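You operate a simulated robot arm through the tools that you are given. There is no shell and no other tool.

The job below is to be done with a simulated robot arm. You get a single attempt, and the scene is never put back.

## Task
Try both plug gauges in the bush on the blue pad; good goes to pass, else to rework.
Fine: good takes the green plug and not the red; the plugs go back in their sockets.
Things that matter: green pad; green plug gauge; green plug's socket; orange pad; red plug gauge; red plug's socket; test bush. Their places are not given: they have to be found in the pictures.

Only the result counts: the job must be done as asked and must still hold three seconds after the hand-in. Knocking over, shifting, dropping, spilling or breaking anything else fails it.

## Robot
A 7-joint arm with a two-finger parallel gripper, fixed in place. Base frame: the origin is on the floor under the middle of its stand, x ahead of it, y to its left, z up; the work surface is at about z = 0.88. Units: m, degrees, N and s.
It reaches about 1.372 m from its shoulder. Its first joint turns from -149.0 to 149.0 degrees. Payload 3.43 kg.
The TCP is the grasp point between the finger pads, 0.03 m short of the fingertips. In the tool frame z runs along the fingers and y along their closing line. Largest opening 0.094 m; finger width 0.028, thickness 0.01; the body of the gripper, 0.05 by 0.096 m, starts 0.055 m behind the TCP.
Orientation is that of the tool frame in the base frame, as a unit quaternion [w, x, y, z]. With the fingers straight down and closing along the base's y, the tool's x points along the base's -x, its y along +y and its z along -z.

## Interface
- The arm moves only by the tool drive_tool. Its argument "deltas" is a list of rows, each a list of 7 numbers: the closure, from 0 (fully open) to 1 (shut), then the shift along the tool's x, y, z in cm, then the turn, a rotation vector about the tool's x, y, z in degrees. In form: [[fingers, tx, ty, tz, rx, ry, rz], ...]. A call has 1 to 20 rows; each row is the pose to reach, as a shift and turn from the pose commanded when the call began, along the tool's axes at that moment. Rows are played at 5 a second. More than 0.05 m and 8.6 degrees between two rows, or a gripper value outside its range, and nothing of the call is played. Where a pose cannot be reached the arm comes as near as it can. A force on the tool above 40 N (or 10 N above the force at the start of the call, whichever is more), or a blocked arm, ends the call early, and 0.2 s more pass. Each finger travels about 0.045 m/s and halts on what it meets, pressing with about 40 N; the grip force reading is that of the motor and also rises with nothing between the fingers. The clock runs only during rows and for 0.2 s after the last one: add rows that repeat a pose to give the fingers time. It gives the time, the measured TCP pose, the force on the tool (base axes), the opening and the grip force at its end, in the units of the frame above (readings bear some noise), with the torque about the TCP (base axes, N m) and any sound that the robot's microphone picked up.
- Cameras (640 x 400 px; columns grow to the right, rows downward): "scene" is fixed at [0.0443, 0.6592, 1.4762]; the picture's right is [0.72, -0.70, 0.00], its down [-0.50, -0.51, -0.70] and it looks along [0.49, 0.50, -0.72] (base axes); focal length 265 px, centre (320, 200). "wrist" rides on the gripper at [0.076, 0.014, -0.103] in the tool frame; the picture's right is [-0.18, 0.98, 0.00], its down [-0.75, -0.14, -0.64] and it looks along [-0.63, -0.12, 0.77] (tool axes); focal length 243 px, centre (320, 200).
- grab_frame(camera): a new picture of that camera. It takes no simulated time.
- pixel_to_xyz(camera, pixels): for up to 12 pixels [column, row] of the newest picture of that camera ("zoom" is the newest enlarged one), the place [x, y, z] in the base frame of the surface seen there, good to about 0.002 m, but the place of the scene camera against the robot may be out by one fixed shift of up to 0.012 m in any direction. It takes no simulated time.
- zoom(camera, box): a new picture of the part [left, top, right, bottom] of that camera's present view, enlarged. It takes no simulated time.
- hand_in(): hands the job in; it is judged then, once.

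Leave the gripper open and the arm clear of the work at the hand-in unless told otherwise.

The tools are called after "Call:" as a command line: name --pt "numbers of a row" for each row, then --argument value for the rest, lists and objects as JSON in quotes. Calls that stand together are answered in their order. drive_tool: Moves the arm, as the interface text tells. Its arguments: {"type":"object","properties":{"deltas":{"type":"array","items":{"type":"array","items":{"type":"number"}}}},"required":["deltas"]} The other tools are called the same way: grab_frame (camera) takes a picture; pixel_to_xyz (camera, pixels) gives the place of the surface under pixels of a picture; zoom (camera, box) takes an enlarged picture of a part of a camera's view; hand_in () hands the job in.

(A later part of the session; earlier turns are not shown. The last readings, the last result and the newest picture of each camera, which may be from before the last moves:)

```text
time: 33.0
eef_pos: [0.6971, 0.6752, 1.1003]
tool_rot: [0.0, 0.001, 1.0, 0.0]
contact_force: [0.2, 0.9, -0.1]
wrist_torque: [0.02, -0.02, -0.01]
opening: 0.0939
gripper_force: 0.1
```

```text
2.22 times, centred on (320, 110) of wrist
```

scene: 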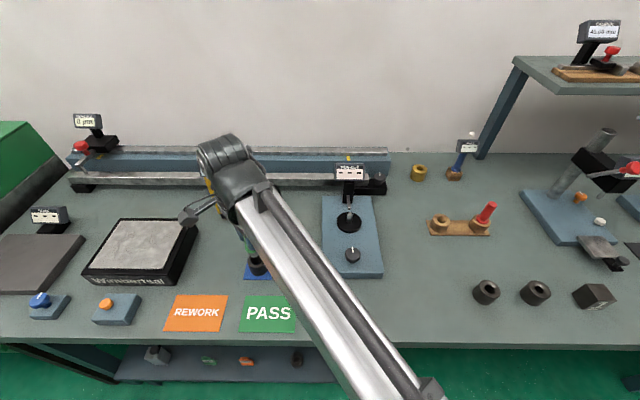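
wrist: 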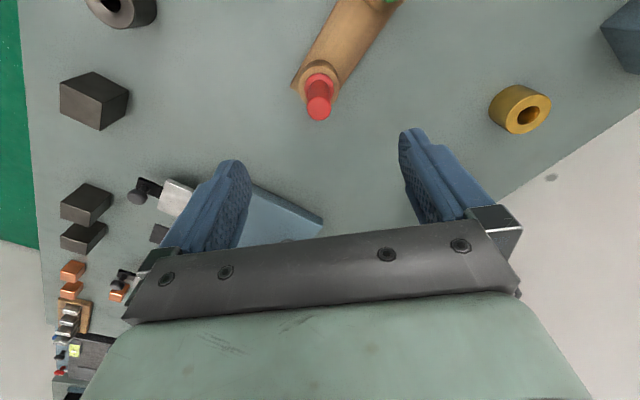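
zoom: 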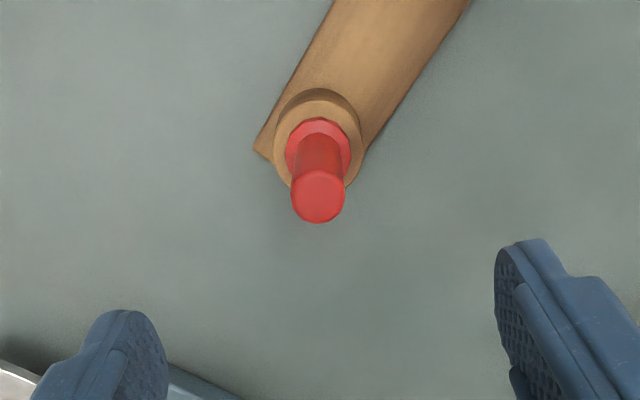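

The red plug's top is at about (319,100). A blue plate apparatus is visible to the left, near (280,215). I measure the red plug, and check how close that apparatus is to the left finger.

Call:
pixel_to_xyz --camera "zoom" --pixels '[[318, 198], [294, 198], [342, 198], [318, 175], [318, 221], [287, 150], [350, 150], [318, 120]]'

Call:
pixel_to_xyz --camera "wrist" --pixels '[[255, 195], [285, 225], [320, 220], [180, 195], [148, 187], [160, 232], [258, 215]]'

Call:
grab_frame --camera "scene"

```text
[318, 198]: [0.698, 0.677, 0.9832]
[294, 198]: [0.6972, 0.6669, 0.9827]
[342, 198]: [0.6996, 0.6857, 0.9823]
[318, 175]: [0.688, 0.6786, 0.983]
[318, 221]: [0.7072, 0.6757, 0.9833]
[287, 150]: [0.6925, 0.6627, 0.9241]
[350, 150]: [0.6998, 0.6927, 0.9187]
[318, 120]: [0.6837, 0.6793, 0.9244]
```

```text
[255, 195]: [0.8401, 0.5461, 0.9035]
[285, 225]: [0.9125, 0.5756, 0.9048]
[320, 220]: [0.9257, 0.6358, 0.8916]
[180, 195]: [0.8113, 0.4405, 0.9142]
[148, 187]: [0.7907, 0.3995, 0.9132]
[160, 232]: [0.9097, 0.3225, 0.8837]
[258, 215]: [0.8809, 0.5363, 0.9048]
```

```text
taken
```

scene: 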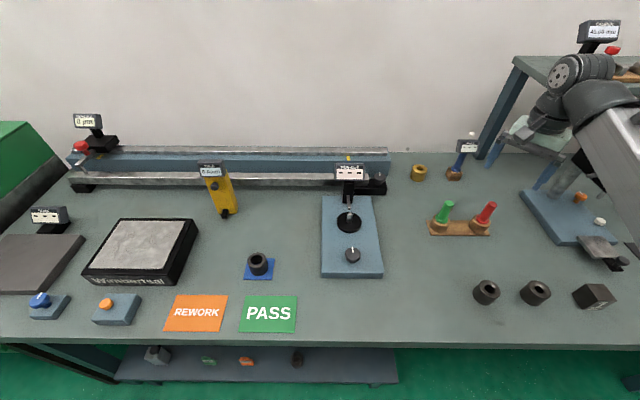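

The red plug's axis is about (0.6975, 0.677), and the apparatus is well clear at x above 0.8. I adjust 1 mm and lower to z 0.966 around the handle.

Call:
drive_tool --pt "0 -0.1 0.05 2 0 0 0" --pt "0 -0.1 0.05 5 0 0 0" --pt "0 -0.1 0.05 8 0 0 0" --pt "0 -0.1 0.05 10.5 0 0 0" --pt "0 -0.1 0.05 12.5 0 0 0" --pt "0 -0.1 0.05 13.5 0 0 0" --pt "0 -0.1 0.05 13.5 0 0 0" --pt "0 -0.1 0.05 13.5 0 0 0"

Call:
grab_frame --camera "wrist"

```text
time: 34.8
eef_pos: [0.6978, 0.6763, 0.9656]
tool_rot: [0.0, 0.0, 1.0, 0.001]
contact_force: [0.0, 0.0, -0.1]
wrist_torque: [0.0, 0.0, 0.04]
opening: 0.094
gripper_force: 0.1
```

```text
taken
```

wrist: 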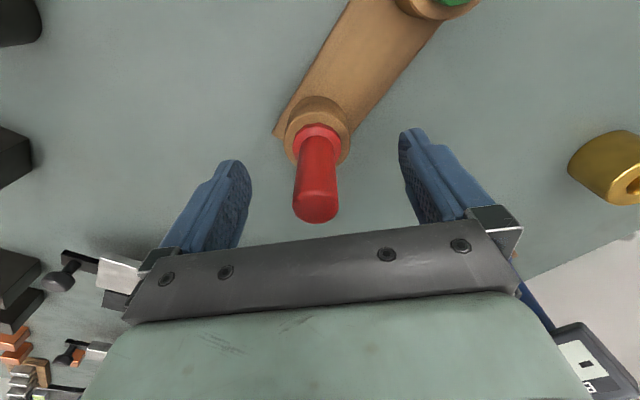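

The red plug stands centred at about (318,190). I close the fingers on it.

Call:
drive_tool --pt "0.4 0 0 0 0 0 0" --pt "0.7 0 0 0 0 0 0" --pt "0.8 0 0 0 0 0 0" --pt "0.9 0 0 0 0 0 0" --pt "1 0 0 0 0 0 0" --pt "1 0 0 0 0 0 0" --pt "1 0 0 0 0 0 0" --pt "1 0 0 0 0 0 0"

Call:
grab_frame --camera "wrist"

```text
time: 36.6
eef_pos: [0.6972, 0.6778, 0.965]
tool_rot: [-0.001, 0.0, 1.0, 0.0]
contact_force: [0.9, -1.0, 1.4]
wrist_torque: [-0.03, 0.0, 0.01]
opening: 0.022
gripper_force: 40.1
```

```text
taken
```

wrist: 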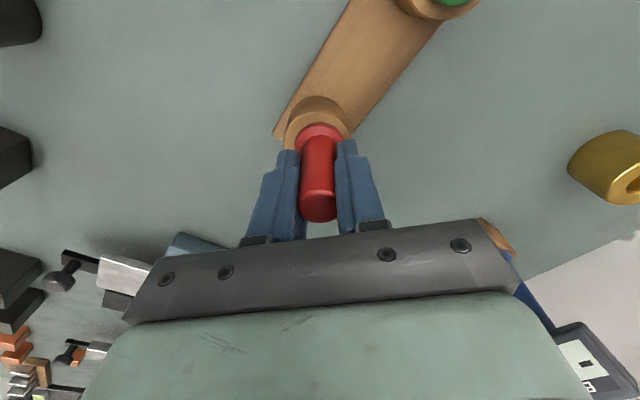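

The grip is firm at 22 mm. I lift straight up 22 cm, slowly at first.

Call:
drive_tool --pt "1 0 0 -0.8 0 0 0" --pt "1 0 0 -1.6 0 0 0" --pt "1 0 0 -2.5 0 0 0" --pt "1 0 0 -3.5 0 0 0" --pt "1 0 0 -5 0 0 0" --pt "1 0 0 -7 0 0 0" --pt "1 0 0 -10 0 0 0" --pt "1 0 0 -13 0 0 0" --pt "1 0 0 -16 0 0 0" --pt "1 0 0 -19 0 0 0" --pt "1 0 0 -22 0 0 0" --pt "1 0 0 -22 0 0 0" --pt "1 0 0 -22 0 0 0"

Call:
grab_frame --camera "wrist"

Call:
zoom --camera "scene" --box '[430, 100, 590, 240]'

Call:
zoom --camera "wrist" --box '[280, 100, 360, 150]'

```text
time: 39.4
eef_pos: [0.6974, 0.6772, 1.1856]
tool_rot: [0.001, 0.0, 1.0, 0.0]
contact_force: [-0.5, 0.2, -1.6]
wrist_torque: [0.0, -0.02, 0.01]
opening: 0.0222
gripper_force: 39.6
```

```text
taken
```

wrist: 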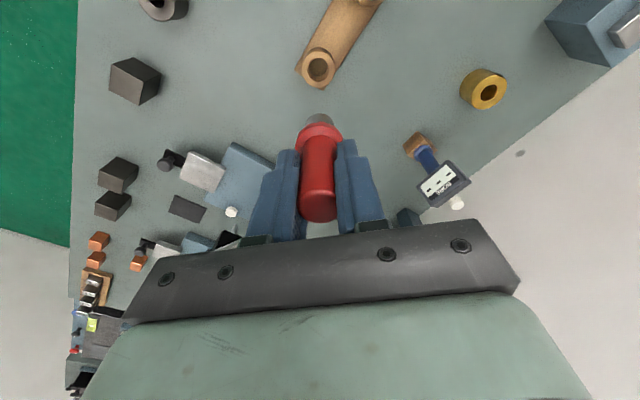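

```text
2.86 times, centred on (510, 170) of scene
```

zoom: 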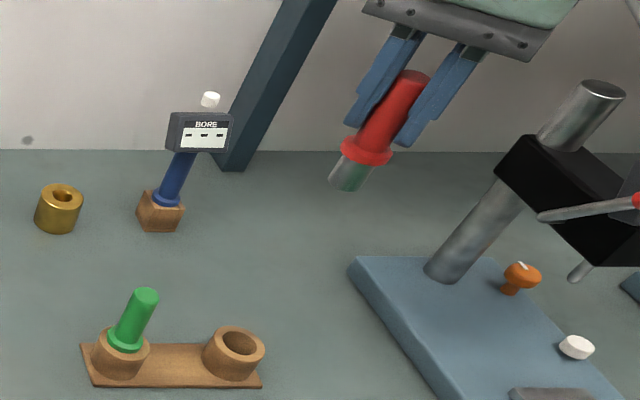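

```text
8.00 times, centred on (320, 125) of wrist
```

zoom: 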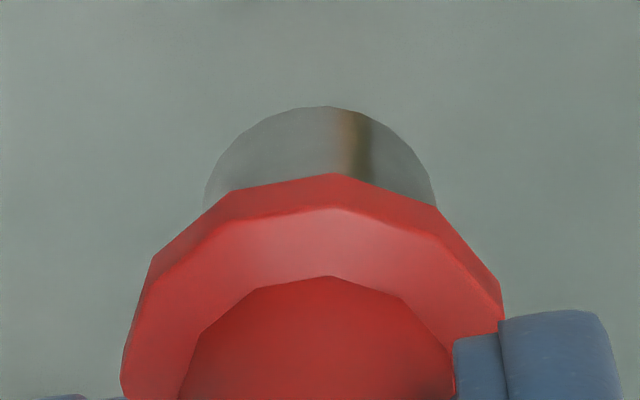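

The red gauge's end is thicker: 233 against 187 zoomed pixels, so about 22 mm against about 18 mm for green. I carry it over the bush with tx +51.64, ty +32.49 cm at this height.

Call:
drive_tool --pt "1 1.3 0.8 0 0 0 0" --pt "1 4.0 2.5 0 0 0 0" --pt "1 7.5 4.7 0 0 0 0" --pt "1 11.2 7.05 0 0 0 0" --pt "1 15.0 9.4 0 0 0 0" --pt "1 18.8 11.8 0 0 0 0" --pt "1 22.6 14.2 0 0 0 0" --pt "1 26.4 16.6 0 0 0 0" --pt "1 30.2 19.0 0 0 0 0" --pt "1 34.0 21.4 0 0 0 0" --pt "1 37.8 23.8 0 0 0 0" --pt "1 41.6 26.2 0 0 0 0" --pt "1 45.2 28.4 0 0 0 0" --pt "1 48.2 30.3 0 0 0 0" --pt "1 50.4 31.7 0 0 0 0" --pt "1 51.4 32.3 0 0 0 0" --pt "1 51.64 32.49 0 0 0 0" --pt "1 51.64 32.49 0 0 0 0" --pt "1 51.64 32.49 0 0 0 0" --pt "1 51.64 32.49 0 0 0 0"

Call:
zoom --camera "wrist" --box '[290, 40, 350, 100]'

```text
time: 43.6
eef_pos: [0.1814, 1.0024, 1.186]
tool_rot: [0.0, 0.0, 1.0, 0.001]
contact_force: [0.3, 0.1, -2.1]
wrist_torque: [-0.01, -0.02, -0.01]
opening: 0.0221
gripper_force: 40.0
```

```text
6.67 times, centred on (320, 70) of wrist
```

zoom: 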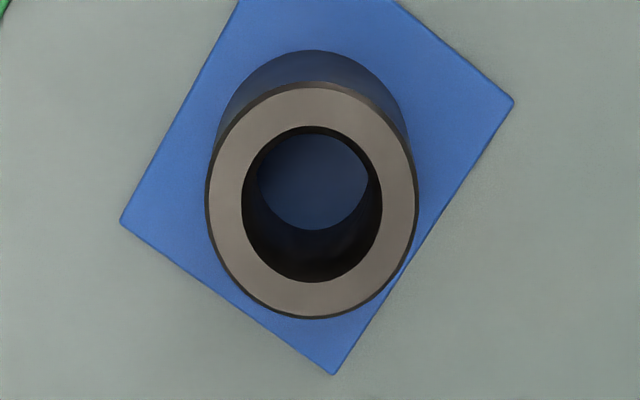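

The bore looks straight and about 28 mm across. I measure the rim ring at opposite points to centre the red plug well.

Call:
pixel_to_xyz --camera "zoom" --pixels '[[225, 204], [399, 204], [312, 105], [312, 302], [250, 132], [374, 276], [374, 132], [250, 276]]'

Call:
zoom --camera "wrist" --box '[280, 100, 360, 150]'

```text
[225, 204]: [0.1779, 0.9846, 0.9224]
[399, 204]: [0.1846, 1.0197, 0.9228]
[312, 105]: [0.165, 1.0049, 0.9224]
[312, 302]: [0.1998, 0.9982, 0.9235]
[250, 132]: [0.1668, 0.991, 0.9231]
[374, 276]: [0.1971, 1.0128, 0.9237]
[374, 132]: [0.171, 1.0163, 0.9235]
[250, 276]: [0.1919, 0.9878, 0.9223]
```

```text
8.00 times, centred on (320, 125) of wrist
```

zoom: 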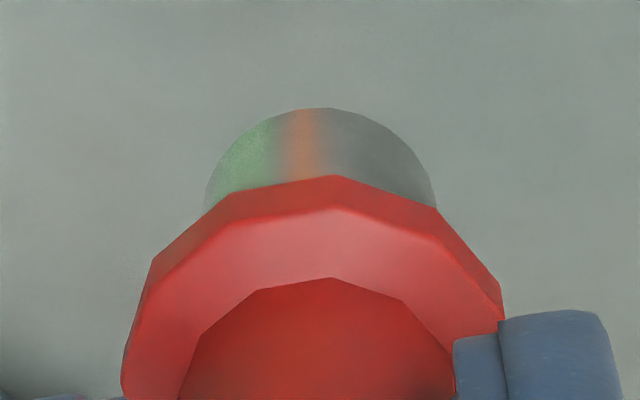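

The bush centre averages (0.1818, 1.0019), and the red plug is within 1 mm of that. I lower until the tip is about 2 cm above the rim and look.

Call:
drive_tool --pt "1 -0.05 0 2 0 0 0" --pt "1 -0.05 0 5 0 0 0" --pt "1 -0.05 0 8 0 0 0" --pt "1 -0.05 0 11 0 0 0" --pt "1 -0.05 0 14 0 0 0" --pt "1 -0.05 0 16 0 0 0" --pt "1 -0.05 0 16.8 0 0 0" --pt "1 -0.05 0 16.8 0 0 0" --pt "1 -0.05 0 16.8 0 0 0"

Call:
zoom --camera "wrist" --box '[260, 60, 380, 180]'

```text
time: 45.6
eef_pos: [0.1803, 1.0018, 1.0175]
tool_rot: [0.0, 0.0, 1.0, -0.001]
contact_force: [0.8, 0.7, -1.5]
wrist_torque: [-0.07, 0.01, 0.0]
opening: 0.0221
gripper_force: 39.8
```

```text
3.33 times, centred on (320, 120) of wrist
```

zoom: 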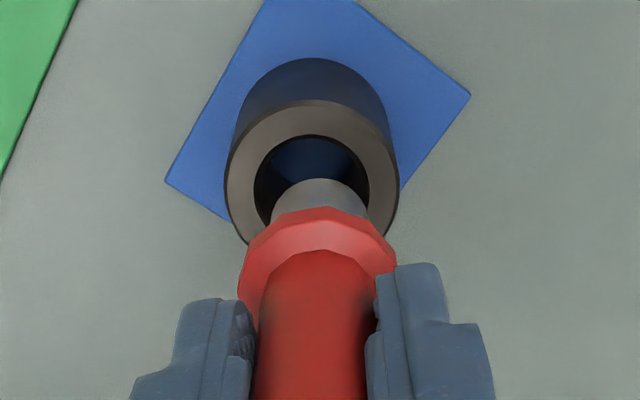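

The bush is slightly left of the plug again, at columns 312 and 320, as it was with green. I shift y by -1.2 mm and lower slowly, about 1 cm into the mouth, watching the force.

Call:
drive_tool --pt "1 0 -0.12 0 0 0 0" --pt "1 0 -0.12 0.8 0 0 0" --pt "1 0 -0.12 1.4 0 0 0" --pt "1 0 -0.12 1.8 0 0 0" --pt "1 0 -0.12 2.1 0 0 0" --pt "1 0 -0.12 2.4 0 0 0" --pt "1 0 -0.12 2.7 0 0 0" --pt "1 0 -0.12 2.9 0 0 0" --pt "1 0 -0.12 2.9 0 0 0"

Call:
zoom --camera "wrist" --box '[260, 60, 380, 180]'

```text
time: 47.6
eef_pos: [0.182, 1.001, 0.9892]
tool_rot: [0.0, 0.0, 1.0, 0.0]
contact_force: [1.3, 1.1, -1.7]
wrist_torque: [0.02, 0.01, -0.01]
opening: 0.022
gripper_force: 39.6
```

```text
3.33 times, centred on (320, 120) of wrist
```

zoom: 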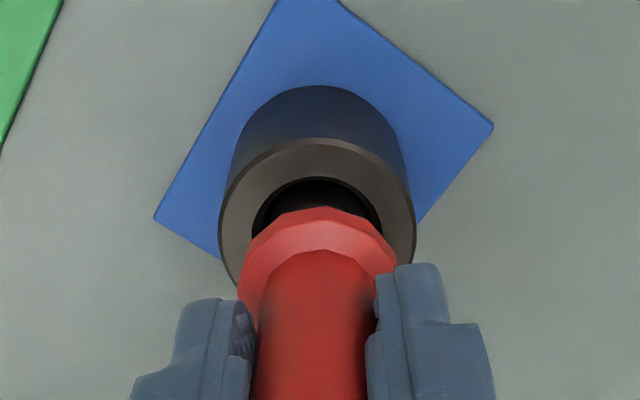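

The red tip is about 1 cm into the bore with no contact force. I go on to z 0.972 in small steps.

Call:
drive_tool --pt "1 0 0 0.4 0 0 0" --pt "1 0 0 0.8 0 0 0" --pt "1 0 0 1.2 0 0 0" --pt "1 0 0 1.5 0 0 0" --pt "1 0 0 1.65 0 0 0" --pt "1 0 0 1.65 0 0 0"

Call:
zoom --camera "wrist" --box '[260, 60, 380, 180]'

Call:
zoom --camera "scene" --box '[220, 220, 300, 290]'

```text
time: 49.0
eef_pos: [0.1815, 1.0006, 0.9711]
tool_rot: [0.0, 0.0, 1.0, 0.0]
contact_force: [-0.3, -0.5, -2.6]
wrist_torque: [0.0, 0.0, 0.0]
opening: 0.0221
gripper_force: 40.1
```

```text
3.33 times, centred on (320, 120) of wrist
```

zoom: 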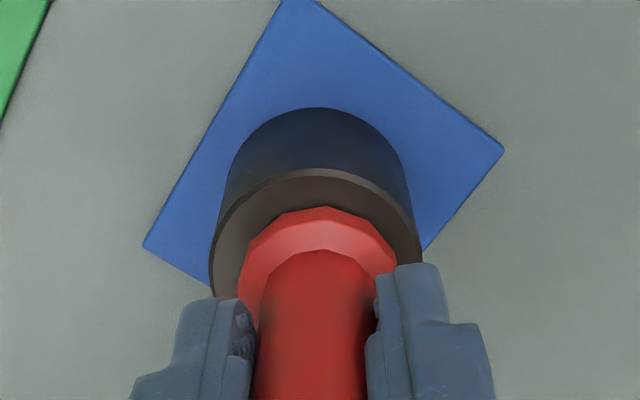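

```text
5.71 times, centred on (260, 255) of scene
```

zoom: 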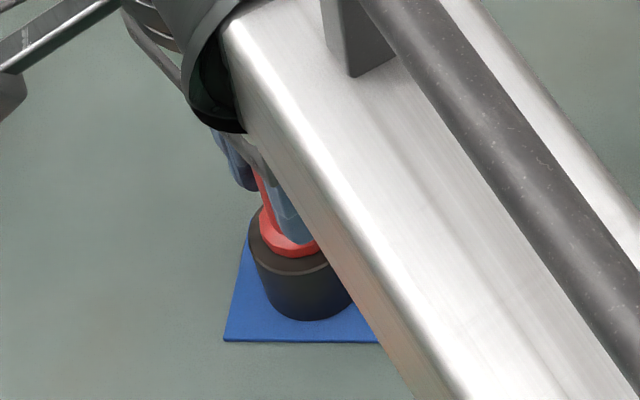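

The red plug also goes in fully, with no contact. So the bush is not good and goes to rework, the orange pad. I lift the red plug straight out.

Call:
drive_tool --pt "1 0 0 -0.6 0 0 0" --pt "1 0 0 -1.4 0 0 0" --pt "1 0 0 -2.4 0 0 0" --pt "1 0 0 -3.6 0 0 0" --pt "1 0 0 -5.5 0 0 0" --pt "1 0 0 -8 0 0 0" --pt "1 0 0 -11 0 0 0" --pt "1 0 0 -14 0 0 0" --pt "1 0 0 -17 0 0 0" --pt "1 0 0 -20 0 0 0" --pt "1 0 0 -21.35 0 0 0" --pt "1 0 0 -21.35 0 0 0" --pt "1 0 0 -21.35 0 0 0"

Call:
grab_frame --camera "wrist"

Call:
zoom --camera "scene" --box '[220, 235, 300, 285]'

```text
time: 51.8
eef_pos: [0.1819, 1.0014, 1.185]
tool_rot: [0.0, 0.0, 1.0, -0.001]
contact_force: [-1.0, 1.2, -1.4]
wrist_torque: [0.0, -0.02, -0.02]
opening: 0.022
gripper_force: 40.3
```

```text
taken
```

wrist: 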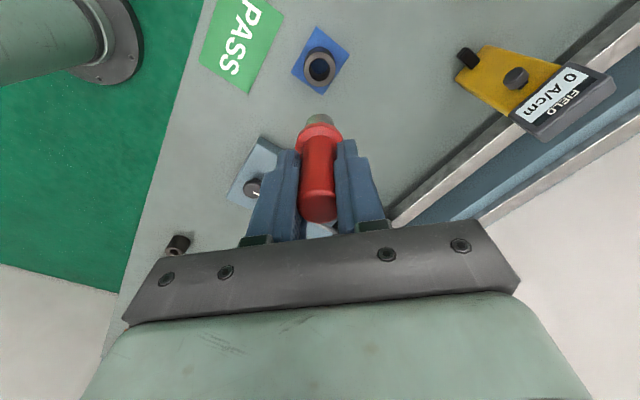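

```text
8.00 times, centred on (260, 260) of scene
```

zoom: 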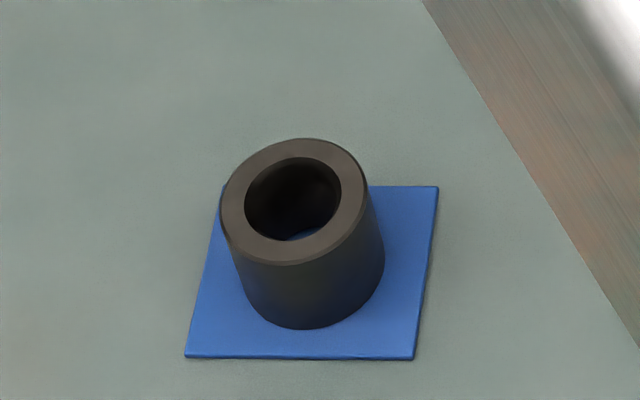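

The bush is still in place. I carry the red plug back above its socket by undoing the shift: tx -51.59, ty -32.37 cm.

Call:
drive_tool --pt "1 -1.3 -0.8 0 0 0 0" --pt "1 -4.0 -2.5 0 0 0 0" --pt "1 -7.5 -4.7 0 0 0 0" --pt "1 -11.2 -7.0 0 0 0 0" --pt "1 -15.0 -9.4 0 0 0 0" --pt "1 -18.8 -11.8 0 0 0 0" --pt "1 -22.6 -14.2 0 0 0 0" --pt "1 -26.4 -16.6 0 0 0 0" --pt "1 -30.2 -18.95 0 0 0 0" --pt "1 -34.0 -21.3 0 0 0 0" --pt "1 -37.8 -23.7 0 0 0 0" --pt "1 -41.6 -26.1 0 0 0 0" --pt "1 -45.2 -28.3 0 0 0 0" --pt "1 -48.2 -30.2 0 0 0 0" --pt "1 -50.4 -31.6 0 0 0 0" --pt "1 -51.4 -32.2 0 0 0 0" --pt "1 -51.59 -32.37 0 0 0 0" --pt "1 -51.59 -32.37 0 0 0 0" --pt "1 -51.59 -32.37 0 0 0 0" --pt "1 -51.59 -32.37 0 0 0 0"

Call:
grab_frame --camera "wrist"

```text
time: 56.0
eef_pos: [0.6968, 0.6777, 1.185]
tool_rot: [0.001, 0.0, 1.0, 0.0]
contact_force: [-0.1, 0.5, -1.3]
wrist_torque: [-0.03, -0.01, -0.02]
opening: 0.0223
gripper_force: 40.4
```

```text
taken
```

wrist: 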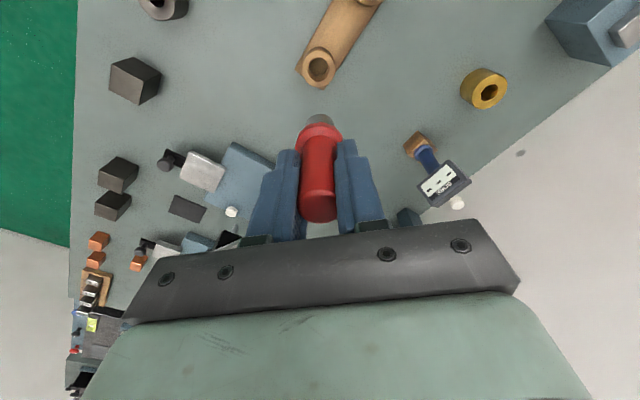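

The view matches the one at lift-off, with the socket at (318,67). I lower to z about 1.005, just above the socket, and check.

Call:
drive_tool --pt "1 0 0 2 0 0 0" --pt "1 0 0 5 0 0 0" --pt "1 0 0 8 0 0 0" --pt "1 0 0 11 0 0 0" --pt "1 0 0 14 0 0 0" --pt "1 0 0 16.5 0 0 0" --pt "1 0 0 18 0 0 0" --pt "1 0 0 18 0 0 0" --pt "1 0 0 18 0 0 0"

Call:
zoom --camera "wrist" --box '[260, 60, 380, 180]'

Call:
zoom --camera "scene" --box '[430, 170, 530, 240]'

```text
time: 58.0
eef_pos: [0.6971, 0.6772, 1.0065]
tool_rot: [0.0, 0.0, 1.0, 0.0]
contact_force: [-0.4, -0.9, -1.9]
wrist_torque: [0.02, 0.0, 0.02]
opening: 0.0223
gripper_force: 40.0
```

```text
3.33 times, centred on (320, 120) of wrist
```

zoom: 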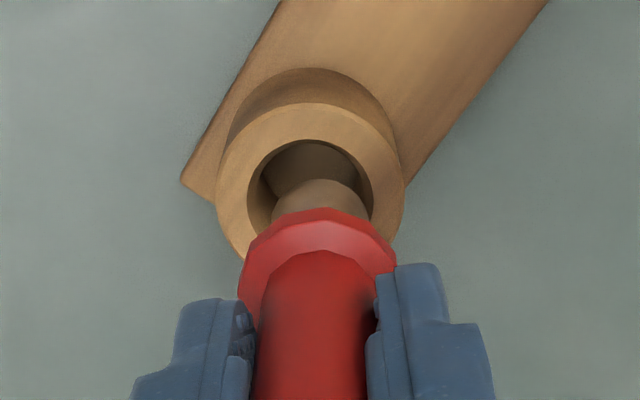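

```text
5.71 times, centred on (480, 205) of scene
```

zoom: 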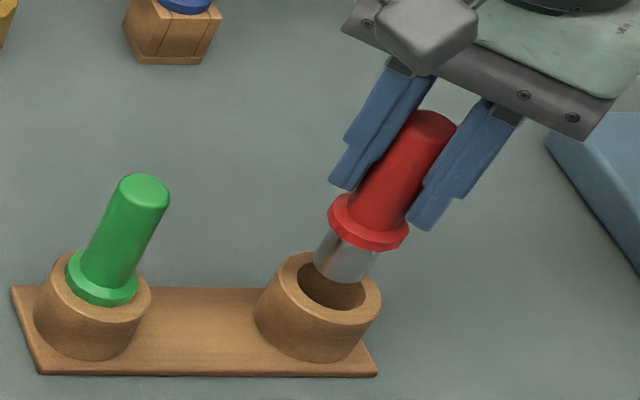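

The tip is aligned with its socket. I lower the last 4 cm slowly.

Call:
drive_tool --pt "1 0 0 0.7 0 0 0" --pt "1 0 0 1.2 0 0 0" --pt "1 0 0 1.6 0 0 0" --pt "1 0 0 2.0 0 0 0" --pt "1 0 0 2.5 0 0 0" --pt "1 0 0 3.0 0 0 0" --pt "1 0 0 3.5 0 0 0" --pt "1 0 0 3.8 0 0 0" --pt "1 0 0 3.95 0 0 0" --pt "1 0 0 3.95 0 0 0"

Call:
zoom --camera "wrist" --box '[260, 60, 380, 180]'

```text
time: 60.2
eef_pos: [0.6979, 0.6766, 0.9664]
tool_rot: [0.0, 0.0, 1.0, 0.0]
contact_force: [-0.6, -0.7, -1.6]
wrist_torque: [-0.04, -0.02, 0.01]
opening: 0.022
gripper_force: 40.0
```

```text
3.33 times, centred on (320, 120) of wrist
```

zoom: 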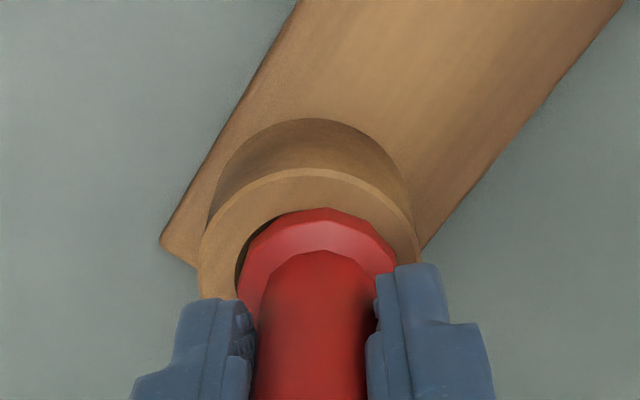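

The red plug sits about 1.5 mm to the right of its socket's centre, with a dark crescent showing at (245,240). I shift y by -1.3 mm to centre it, check, and then lower and release.

Call:
drive_tool --pt "1 0 -0.07 0 0 0 0" --pt "1 0 -0.13 0 0 0 0" --pt "1 0 -0.13 0 0 0 0"

Call:
zoom --camera "wrist" --box '[260, 60, 380, 180]'

```text
time: 61.0
eef_pos: [0.6981, 0.6762, 0.9667]
tool_rot: [0.0, 0.0, 1.0, -0.001]
contact_force: [-0.7, 0.7, -1.3]
wrist_torque: [0.02, -0.03, 0.05]
opening: 0.022
gripper_force: 39.9
```

```text
3.33 times, centred on (320, 120) of wrist
```

zoom: 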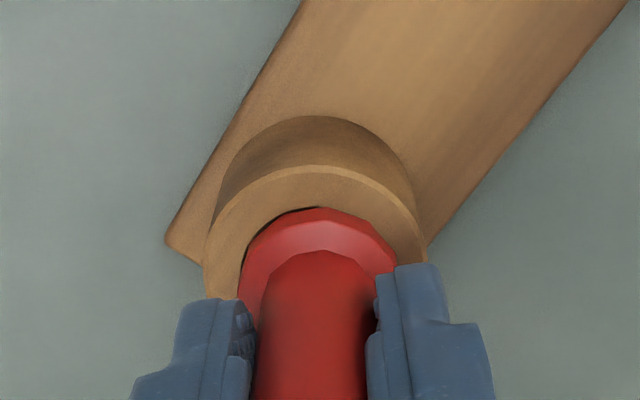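

Better; only a thin line shows at the upper left. I nudge 0.6 mm that way, lower the last 1.5 mm and open.

Call:
drive_tool --pt "1 0.06 -0.04 0 0 0 0" --pt "1 0.06 -0.04 0.1 0 0 0" --pt "1 0.06 -0.04 0.12 0 0 0" --pt "0.7 0.06 -0.04 0.12 0 0 0" --pt "0.4 0.06 -0.04 0.12 0 0 0" --pt "0.1 0.06 -0.04 0.12 0 0 0" --pt "0 0.06 -0.04 0.12 0 0 0" --pt "0 0.06 -0.04 0.12 0 0 0" --pt "0 0.06 -0.04 0.12 0 0 0"

Call:
grab_frame --camera "wrist"

Call:
zoom --camera "scene" --box '[430, 170, 530, 240]'

```text
time: 63.0
eef_pos: [0.6949, 0.6753, 0.9649]
tool_rot: [0.0, 0.0, 1.0, -0.001]
contact_force: [0.8, 0.1, -0.3]
wrist_torque: [0.04, 0.01, 0.0]
opening: 0.0938
gripper_force: 0.0
```

```text
taken
```

wrist: 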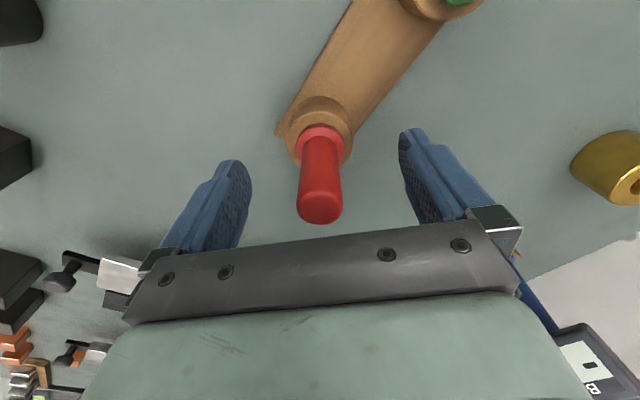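

```text
5.71 times, centred on (480, 205) of scene
```

zoom: 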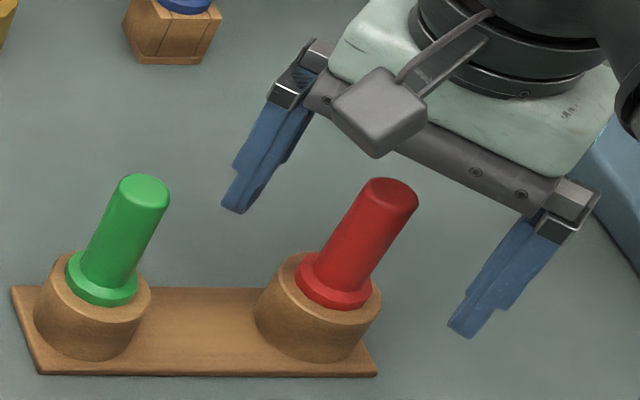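

Both plugs are seated upright. I lift the open gripper straight up 22 cm.

Call:
drive_tool --pt "0 0 0 -1.5 0 0 0" --pt "0 0 0 -4 0 0 0" --pt "0 0 0 -7 0 0 0" --pt "0 0 0 -10.5 0 0 0" --pt "0 0 0 -14 0 0 0" --pt "0 0 0 -17.5 0 0 0" --pt "0 0 0 -20.5 0 0 0" --pt "0 0 0 -22 0 0 0" --pt "0 0 0 -22 0 0 0"

Call:
drive_tool --pt "0 1.3 0.8 0 0 0 0" --pt "0 4.0 2.5 0 0 0 0" --pt "0 7.5 4.7 0 0 0 0" --pt "0 11.2 7.1 0 0 0 0" --pt "0 15.0 9.5 0 0 0 0" --pt "0 18.8 11.9 0 0 0 0" --pt "0 22.6 14.3 0 0 0 0" --pt "0 26.4 16.7 0 0 0 0" --pt "0 30.2 19.1 0 0 0 0" --pt "0 34.0 21.5 0 0 0 0" --pt "0 37.8 23.9 0 0 0 0" --pt "0 41.6 26.3 0 0 0 0" --pt "0 45.2 28.6 0 0 0 0" --pt "0 48.2 30.5 0 0 0 0" --pt "0 50.4 31.9 0 0 0 0" --pt "0 51.3 32.5 0 0 0 0" --pt "0 51.53 32.66 0 0 0 0" --pt "0 51.53 32.66 0 0 0 0" --pt "0 51.53 32.66 0 0 0 0" --pt "0 51.53 32.66 0 0 0 0"

Call:
grab_frame --camera "wrist"

Call:
grab_frame --camera "scene"

```text
time: 65.0
eef_pos: [0.6963, 0.6749, 1.1857]
tool_rot: [0.0, -0.001, 1.0, 0.001]
contact_force: [0.4, -0.6, -0.4]
wrist_torque: [-0.03, 0.0, 0.0]
opening: 0.0938
gripper_force: 0.1
```

```text
time: 69.2
eef_pos: [0.1825, 1.0019, 1.1845]
tool_rot: [0.0, -0.001, 1.0, 0.0]
contact_force: [-0.2, 0.4, -0.2]
wrist_torque: [-0.01, 0.0, 0.03]
opening: 0.094
gripper_force: 0.1
```

```text
taken
```

wrist: 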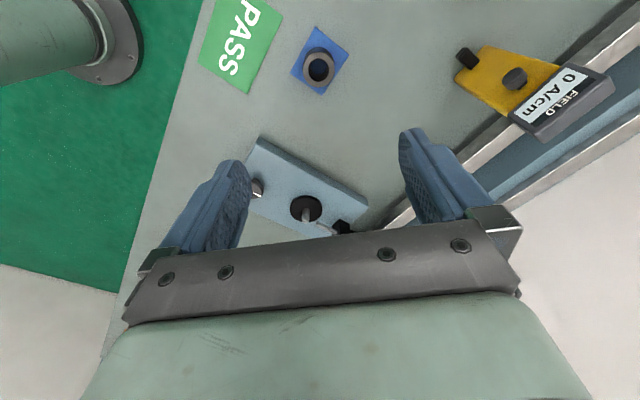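

```text
taken
```

scene: 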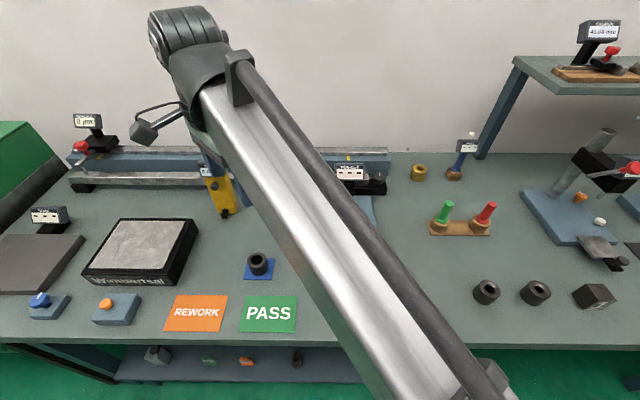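

The bush is at about (318,67) in the wrist picture, under the grasp point. I lower with open fingers to z about 0.98 and check before going around it.

Call:
drive_tool --pt "0 0 -0.06 2 0 0 0" --pt "0 0 -0.06 5 0 0 0" --pt "0 0 -0.06 9 0 0 0" --pt "0 0 -0.06 13 0 0 0" --pt "0 0 -0.06 16.5 0 0 0" --pt "0 0 -0.06 19 0 0 0" --pt "0 0 -0.06 20.5 0 0 0" --pt "0 0 -0.06 20.5 0 0 0" --pt "0 0 -0.06 20.5 0 0 0"

Call:
grab_frame --camera "wrist"

```text
time: 71.2
eef_pos: [0.1807, 1.0005, 0.9787]
tool_rot: [0.0, 0.0, 1.0, 0.0]
contact_force: [-0.2, -0.1, -1.2]
wrist_torque: [0.03, 0.02, -0.01]
opening: 0.0941
gripper_force: 0.0
```

```text
taken
```

wrist: 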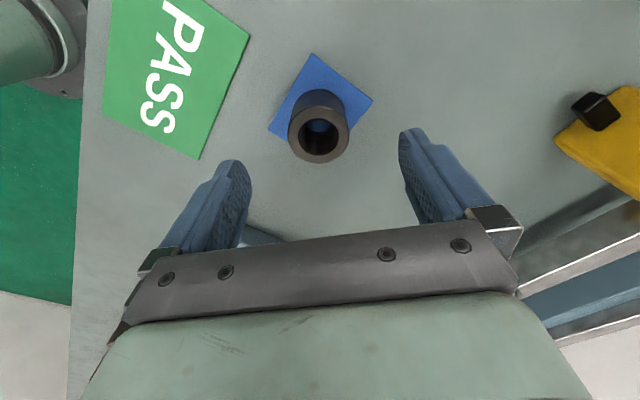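

Call:
zoom --camera "wrist" --box '[270, 80, 370, 180]'

```text
4.00 times, centred on (320, 130) of wrist
```

zoom: 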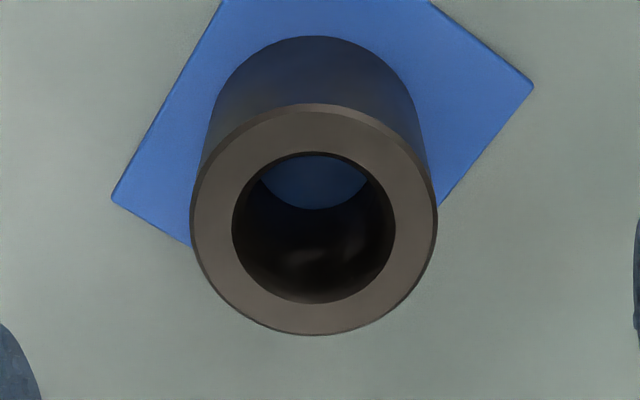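

The rim centre is near (313,225) in this zoom. I measure opposite points of the rim ring to set the grasp position.

Call:
pixel_to_xyz --camera "zoom" --pixels '[[213, 222], [414, 222], [313, 130], [313, 318], [242, 155], [384, 290], [384, 155], [242, 290]]'

```text
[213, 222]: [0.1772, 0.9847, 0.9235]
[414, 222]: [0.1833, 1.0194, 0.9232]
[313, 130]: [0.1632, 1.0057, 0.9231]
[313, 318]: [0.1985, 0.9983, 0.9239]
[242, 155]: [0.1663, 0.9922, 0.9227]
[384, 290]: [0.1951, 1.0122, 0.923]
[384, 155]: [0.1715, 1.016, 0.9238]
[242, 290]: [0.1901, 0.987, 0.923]
```

The bush centre is about (0.1807, 1.002). I lower around it to z 0.917, so the fingertips end about 6 mm above the pad.

Call:
drive_tool --pt "0 0.05 0.05 1.5 0 0 0" --pt "0 0.05 0.05 3 0 0 0" --pt "0 0.05 0.05 4.5 0 0 0" --pt "0 0.05 0.05 5.7 0 0 0" --pt "0 0.05 0.05 6.3 0 0 0" --pt "0 0.05 0.05 6.3 0 0 0"

Call:
grab_frame --camera "wrist"

```text
time: 72.6
eef_pos: [0.1811, 1.0022, 0.9169]
tool_rot: [0.0, 0.0, 1.0, -0.001]
contact_force: [0.2, -0.2, -0.8]
wrist_torque: [-0.01, 0.0, 0.01]
opening: 0.094
gripper_force: 0.0
```

```text
taken
```

wrist: 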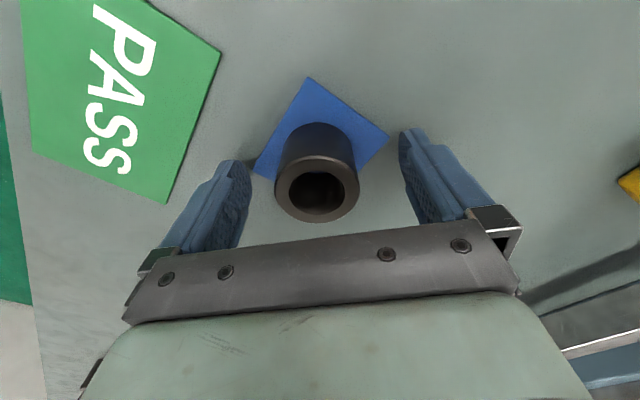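

The bush is centred between the fingers at about (317,190). I close on it.

Call:
drive_tool --pt "0.3 0 0 0 0 0 0" --pt "0.45 0 0 0 0 0 0" --pt "0.55 0 0 0 0 0 0" --pt "0.65 0 0 0 0 0 0" --pt "0.8 0 0 0 0 0 0" --pt "1 0 0 0 0 0 0" --pt "1 0 0 0 0 0 0" --pt "1 0 0 0 0 0 0"

Call:
grab_frame --camera "wrist"

```text
time: 74.4
eef_pos: [0.1813, 1.0017, 0.918]
tool_rot: [-0.001, 0.0, 1.0, 0.001]
contact_force: [-0.6, -3.3, 2.8]
wrist_torque: [-0.17, -0.07, -0.05]
opening: 0.0428
gripper_force: 39.7
```

```text
taken
```

wrist: 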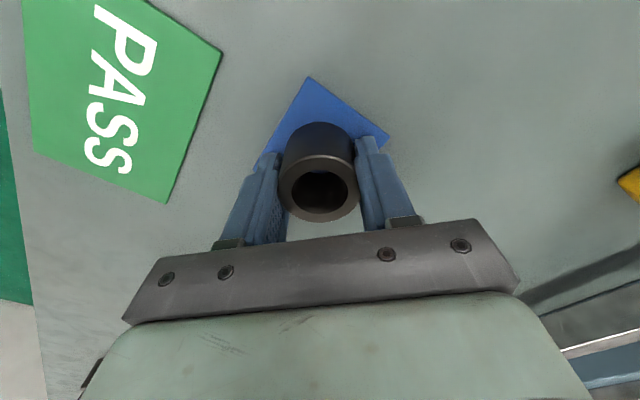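

The bush is held at 42.8 mm. I lift it straight up 15 cm, then measure the orange pad and its surroundings.

Call:
drive_tool --pt "1 0 0 -0.6 0 0 0" --pt "1 0 0 -1.4 0 0 0" --pt "1 0 0 -2.5 0 0 0" --pt "1 0 0 -4 0 0 0" --pt "1 0 0 -6 0 0 0" --pt "1 0 0 -8.5 0 0 0" --pt "1 0 0 -11 0 0 0" --pt "1 0 0 -13.5 0 0 0" --pt "1 0 0 -15 0 0 0" --pt "1 0 0 -15 0 0 0" --pt "1 0 0 -15 0 0 0"

Call:
grab_frame --camera "scene"

Call:
pixel_to_xyz --camera "scene" --pixels '[[143, 295], [131, 322], [141, 298], [118, 304], [197, 225], [183, 282], [195, 313], [175, 296], [227, 296], [221, 331], [164, 329]]'

Call:
grab_frame --camera "wrist"

```text
time: 76.8
eef_pos: [0.181, 1.0011, 1.066]
tool_rot: [0.0, 0.0, 1.0, 0.0]
contact_force: [0.7, 0.4, -3.4]
wrist_torque: [-0.01, -0.03, 0.0]
opening: 0.0427
gripper_force: 39.8
```

```text
taken
```

scene: 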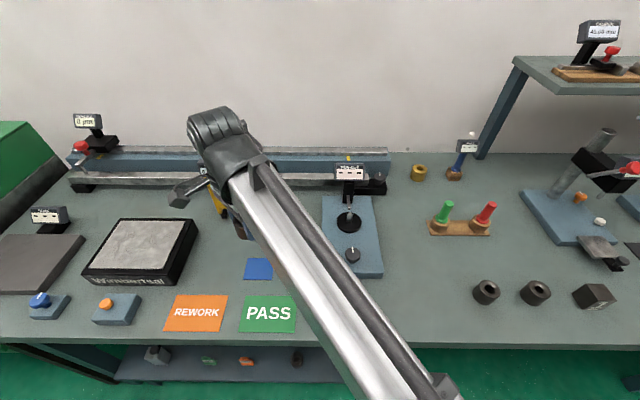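

```text
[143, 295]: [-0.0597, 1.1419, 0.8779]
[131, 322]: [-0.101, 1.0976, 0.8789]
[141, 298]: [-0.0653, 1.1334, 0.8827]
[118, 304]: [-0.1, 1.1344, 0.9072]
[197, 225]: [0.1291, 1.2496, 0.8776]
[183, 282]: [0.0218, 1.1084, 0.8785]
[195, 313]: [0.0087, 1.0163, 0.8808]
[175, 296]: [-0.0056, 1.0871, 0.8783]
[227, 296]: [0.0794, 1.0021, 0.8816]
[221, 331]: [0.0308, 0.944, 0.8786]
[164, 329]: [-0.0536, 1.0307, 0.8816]
```

```text
taken
```

wrist: 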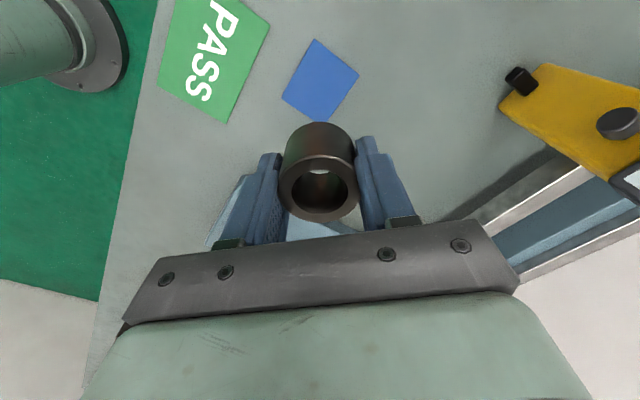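

The bush is lifted at 3.4 N. The orange pad's centre in the robot frame is about (0.020, 1.008), and the granite block starts at y of about 1.10, so there is room. I move over the pad with tx +16.1, ty +0.65 cm.

Call:
drive_tool --pt "1 1 0.05 0 0 0 0" --pt "1 3.2 0.15 0 0 0 0" --pt "1 6 0.25 0 0 0 0" --pt "1 9 0.35 0 0 0 0" --pt "1 12 0.5 0 0 0 0" --pt "1 14.5 0.6 0 0 0 0" --pt "1 15.8 0.65 0 0 0 0" --pt "1 16.1 0.65 0 0 0 0" --pt "1 16.1 0.65 0 0 0 0" --pt "1 16.1 0.65 0 0 0 0"

Call:
grab_frame --camera "wrist"

Call:
grab_frame --camera "scene"

```text
time: 79.0
eef_pos: [0.0202, 1.0096, 1.0663]
tool_rot: [0.0, 0.0, 1.0, 0.0]
contact_force: [0.6, 0.1, -2.4]
wrist_torque: [0.02, -0.01, -0.01]
opening: 0.0428
gripper_force: 40.0
```

```text
taken
```

wrist: 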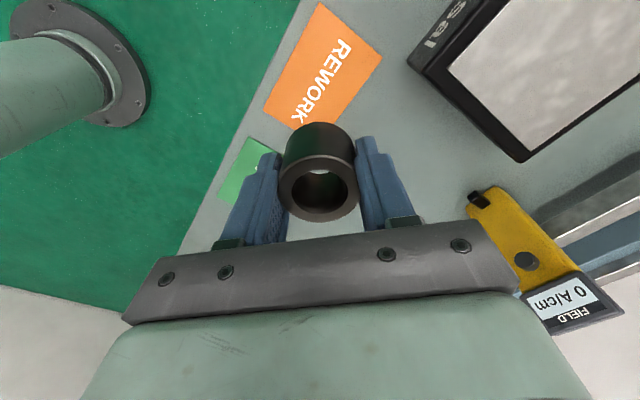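

```text
taken
```

scene: 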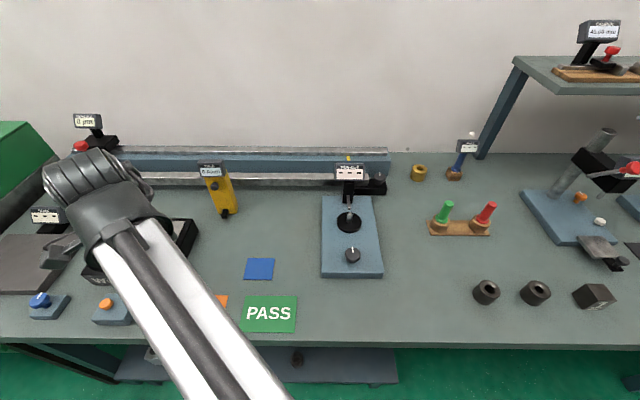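

In the wrist picture the orange pad's corners are near (317,3), (382,56), (263,110) and about (330,128). I measure them in the robot frame.

Call:
pixel_to_xyz --camera "wrist" --pixels '[[319, 5], [379, 57], [267, 110], [350, 109], [340, 120], [292, 122], [290, 57], [412, 62], [525, 160], [440, 60]]'

Call:
zoom --camera "wrist" --box '[240, 0, 400, 140]'

```text
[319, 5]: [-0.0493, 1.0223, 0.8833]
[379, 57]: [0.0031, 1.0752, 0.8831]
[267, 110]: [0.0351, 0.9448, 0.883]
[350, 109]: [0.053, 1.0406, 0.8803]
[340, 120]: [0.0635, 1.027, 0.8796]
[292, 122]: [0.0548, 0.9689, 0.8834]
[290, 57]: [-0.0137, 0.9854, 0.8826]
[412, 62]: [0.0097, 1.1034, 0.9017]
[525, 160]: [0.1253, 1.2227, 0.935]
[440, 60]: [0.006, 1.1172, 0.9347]
```

```text
2.86 times, centred on (320, 70) of wrist
```

zoom: 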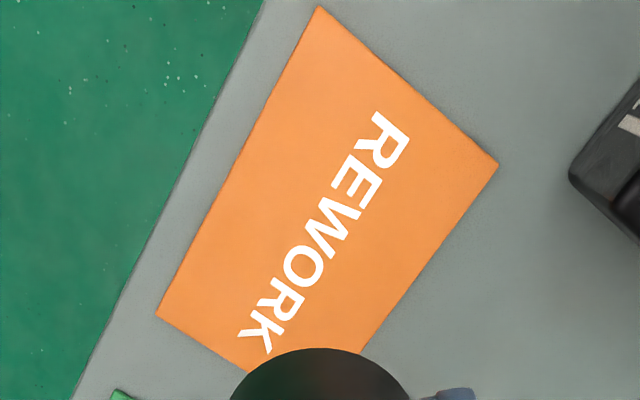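

The pad centre measures (0.0195, 1.010), and the grasp point is within about 1 mm. I lower the bush to about 1 mm above the pad, slowing at the end.

Call:
drive_tool --pt "1 0 0.1 2 0 0 0" --pt "1 0 0.1 5 0 0 0" --pt "1 0 0.1 8 0 0 0" --pt "1 0 0.1 10.5 0 0 0" --pt "1 0 0.1 12.5 0 0 0" --pt "1 0 0.1 13.8 0 0 0" --pt "1 0 0.1 14.5 0 0 0" --pt "1 0 0.1 14.9 0 0 0" --pt "1 0 0.1 14.9 0 0 0"

Call:
grab_frame --camera "wrist"

```text
time: 81.0
eef_pos: [0.0209, 1.0096, 0.9177]
tool_rot: [0.0, -0.001, 1.0, 0.0]
contact_force: [-1.1, 0.4, -2.2]
wrist_torque: [-0.05, -0.03, 0.0]
opening: 0.0429
gripper_force: 40.3
```

```text
taken
```

wrist: 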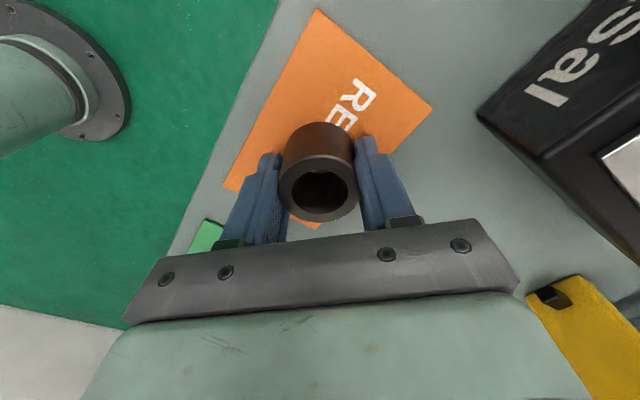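

The bush hangs just above the pad's middle. I lower it 1 mm more and watch for contact.

Call:
drive_tool --pt "1 0 0 0.06 0 0 0" --pt "1 0 0 0.12 0 0 0" --pt "1 0 0 0.12 0 0 0"

```text
time: 81.8
eef_pos: [0.0212, 1.0103, 0.9188]
tool_rot: [-0.001, 0.001, 1.0, 0.001]
contact_force: [0.6, 1.0, 8.9]
wrist_torque: [-0.17, -0.03, 0.02]
opening: 0.0426
gripper_force: 39.7
```

The force is now +8.9 N upward, so the bush rests on the pad. I open the fingers gently to about 75 mm.

Call:
drive_tool --pt "0.5 0 0 0.08 0 0 0" --pt "0.4 0 0 0.08 0 0 0" --pt "0.3 0 0 0.08 0 0 0" --pt "0.2 0 0 0.08 0 0 0" --pt "0.2 0 0 0.08 0 0 0" --pt "0.2 0 0 0.08 0 0 0"

Call:
grab_frame --camera "wrist"

```text
time: 83.2
eef_pos: [0.0205, 1.0107, 0.9168]
tool_rot: [0.0, 0.0, 1.0, -0.001]
contact_force: [1.4, 0.4, 0.6]
wrist_torque: [0.01, 0.01, 0.0]
opening: 0.0751
gripper_force: 0.1
```

```text
taken
```

wrist: 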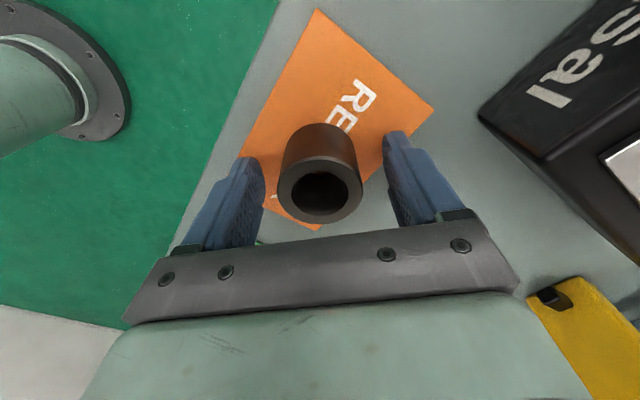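

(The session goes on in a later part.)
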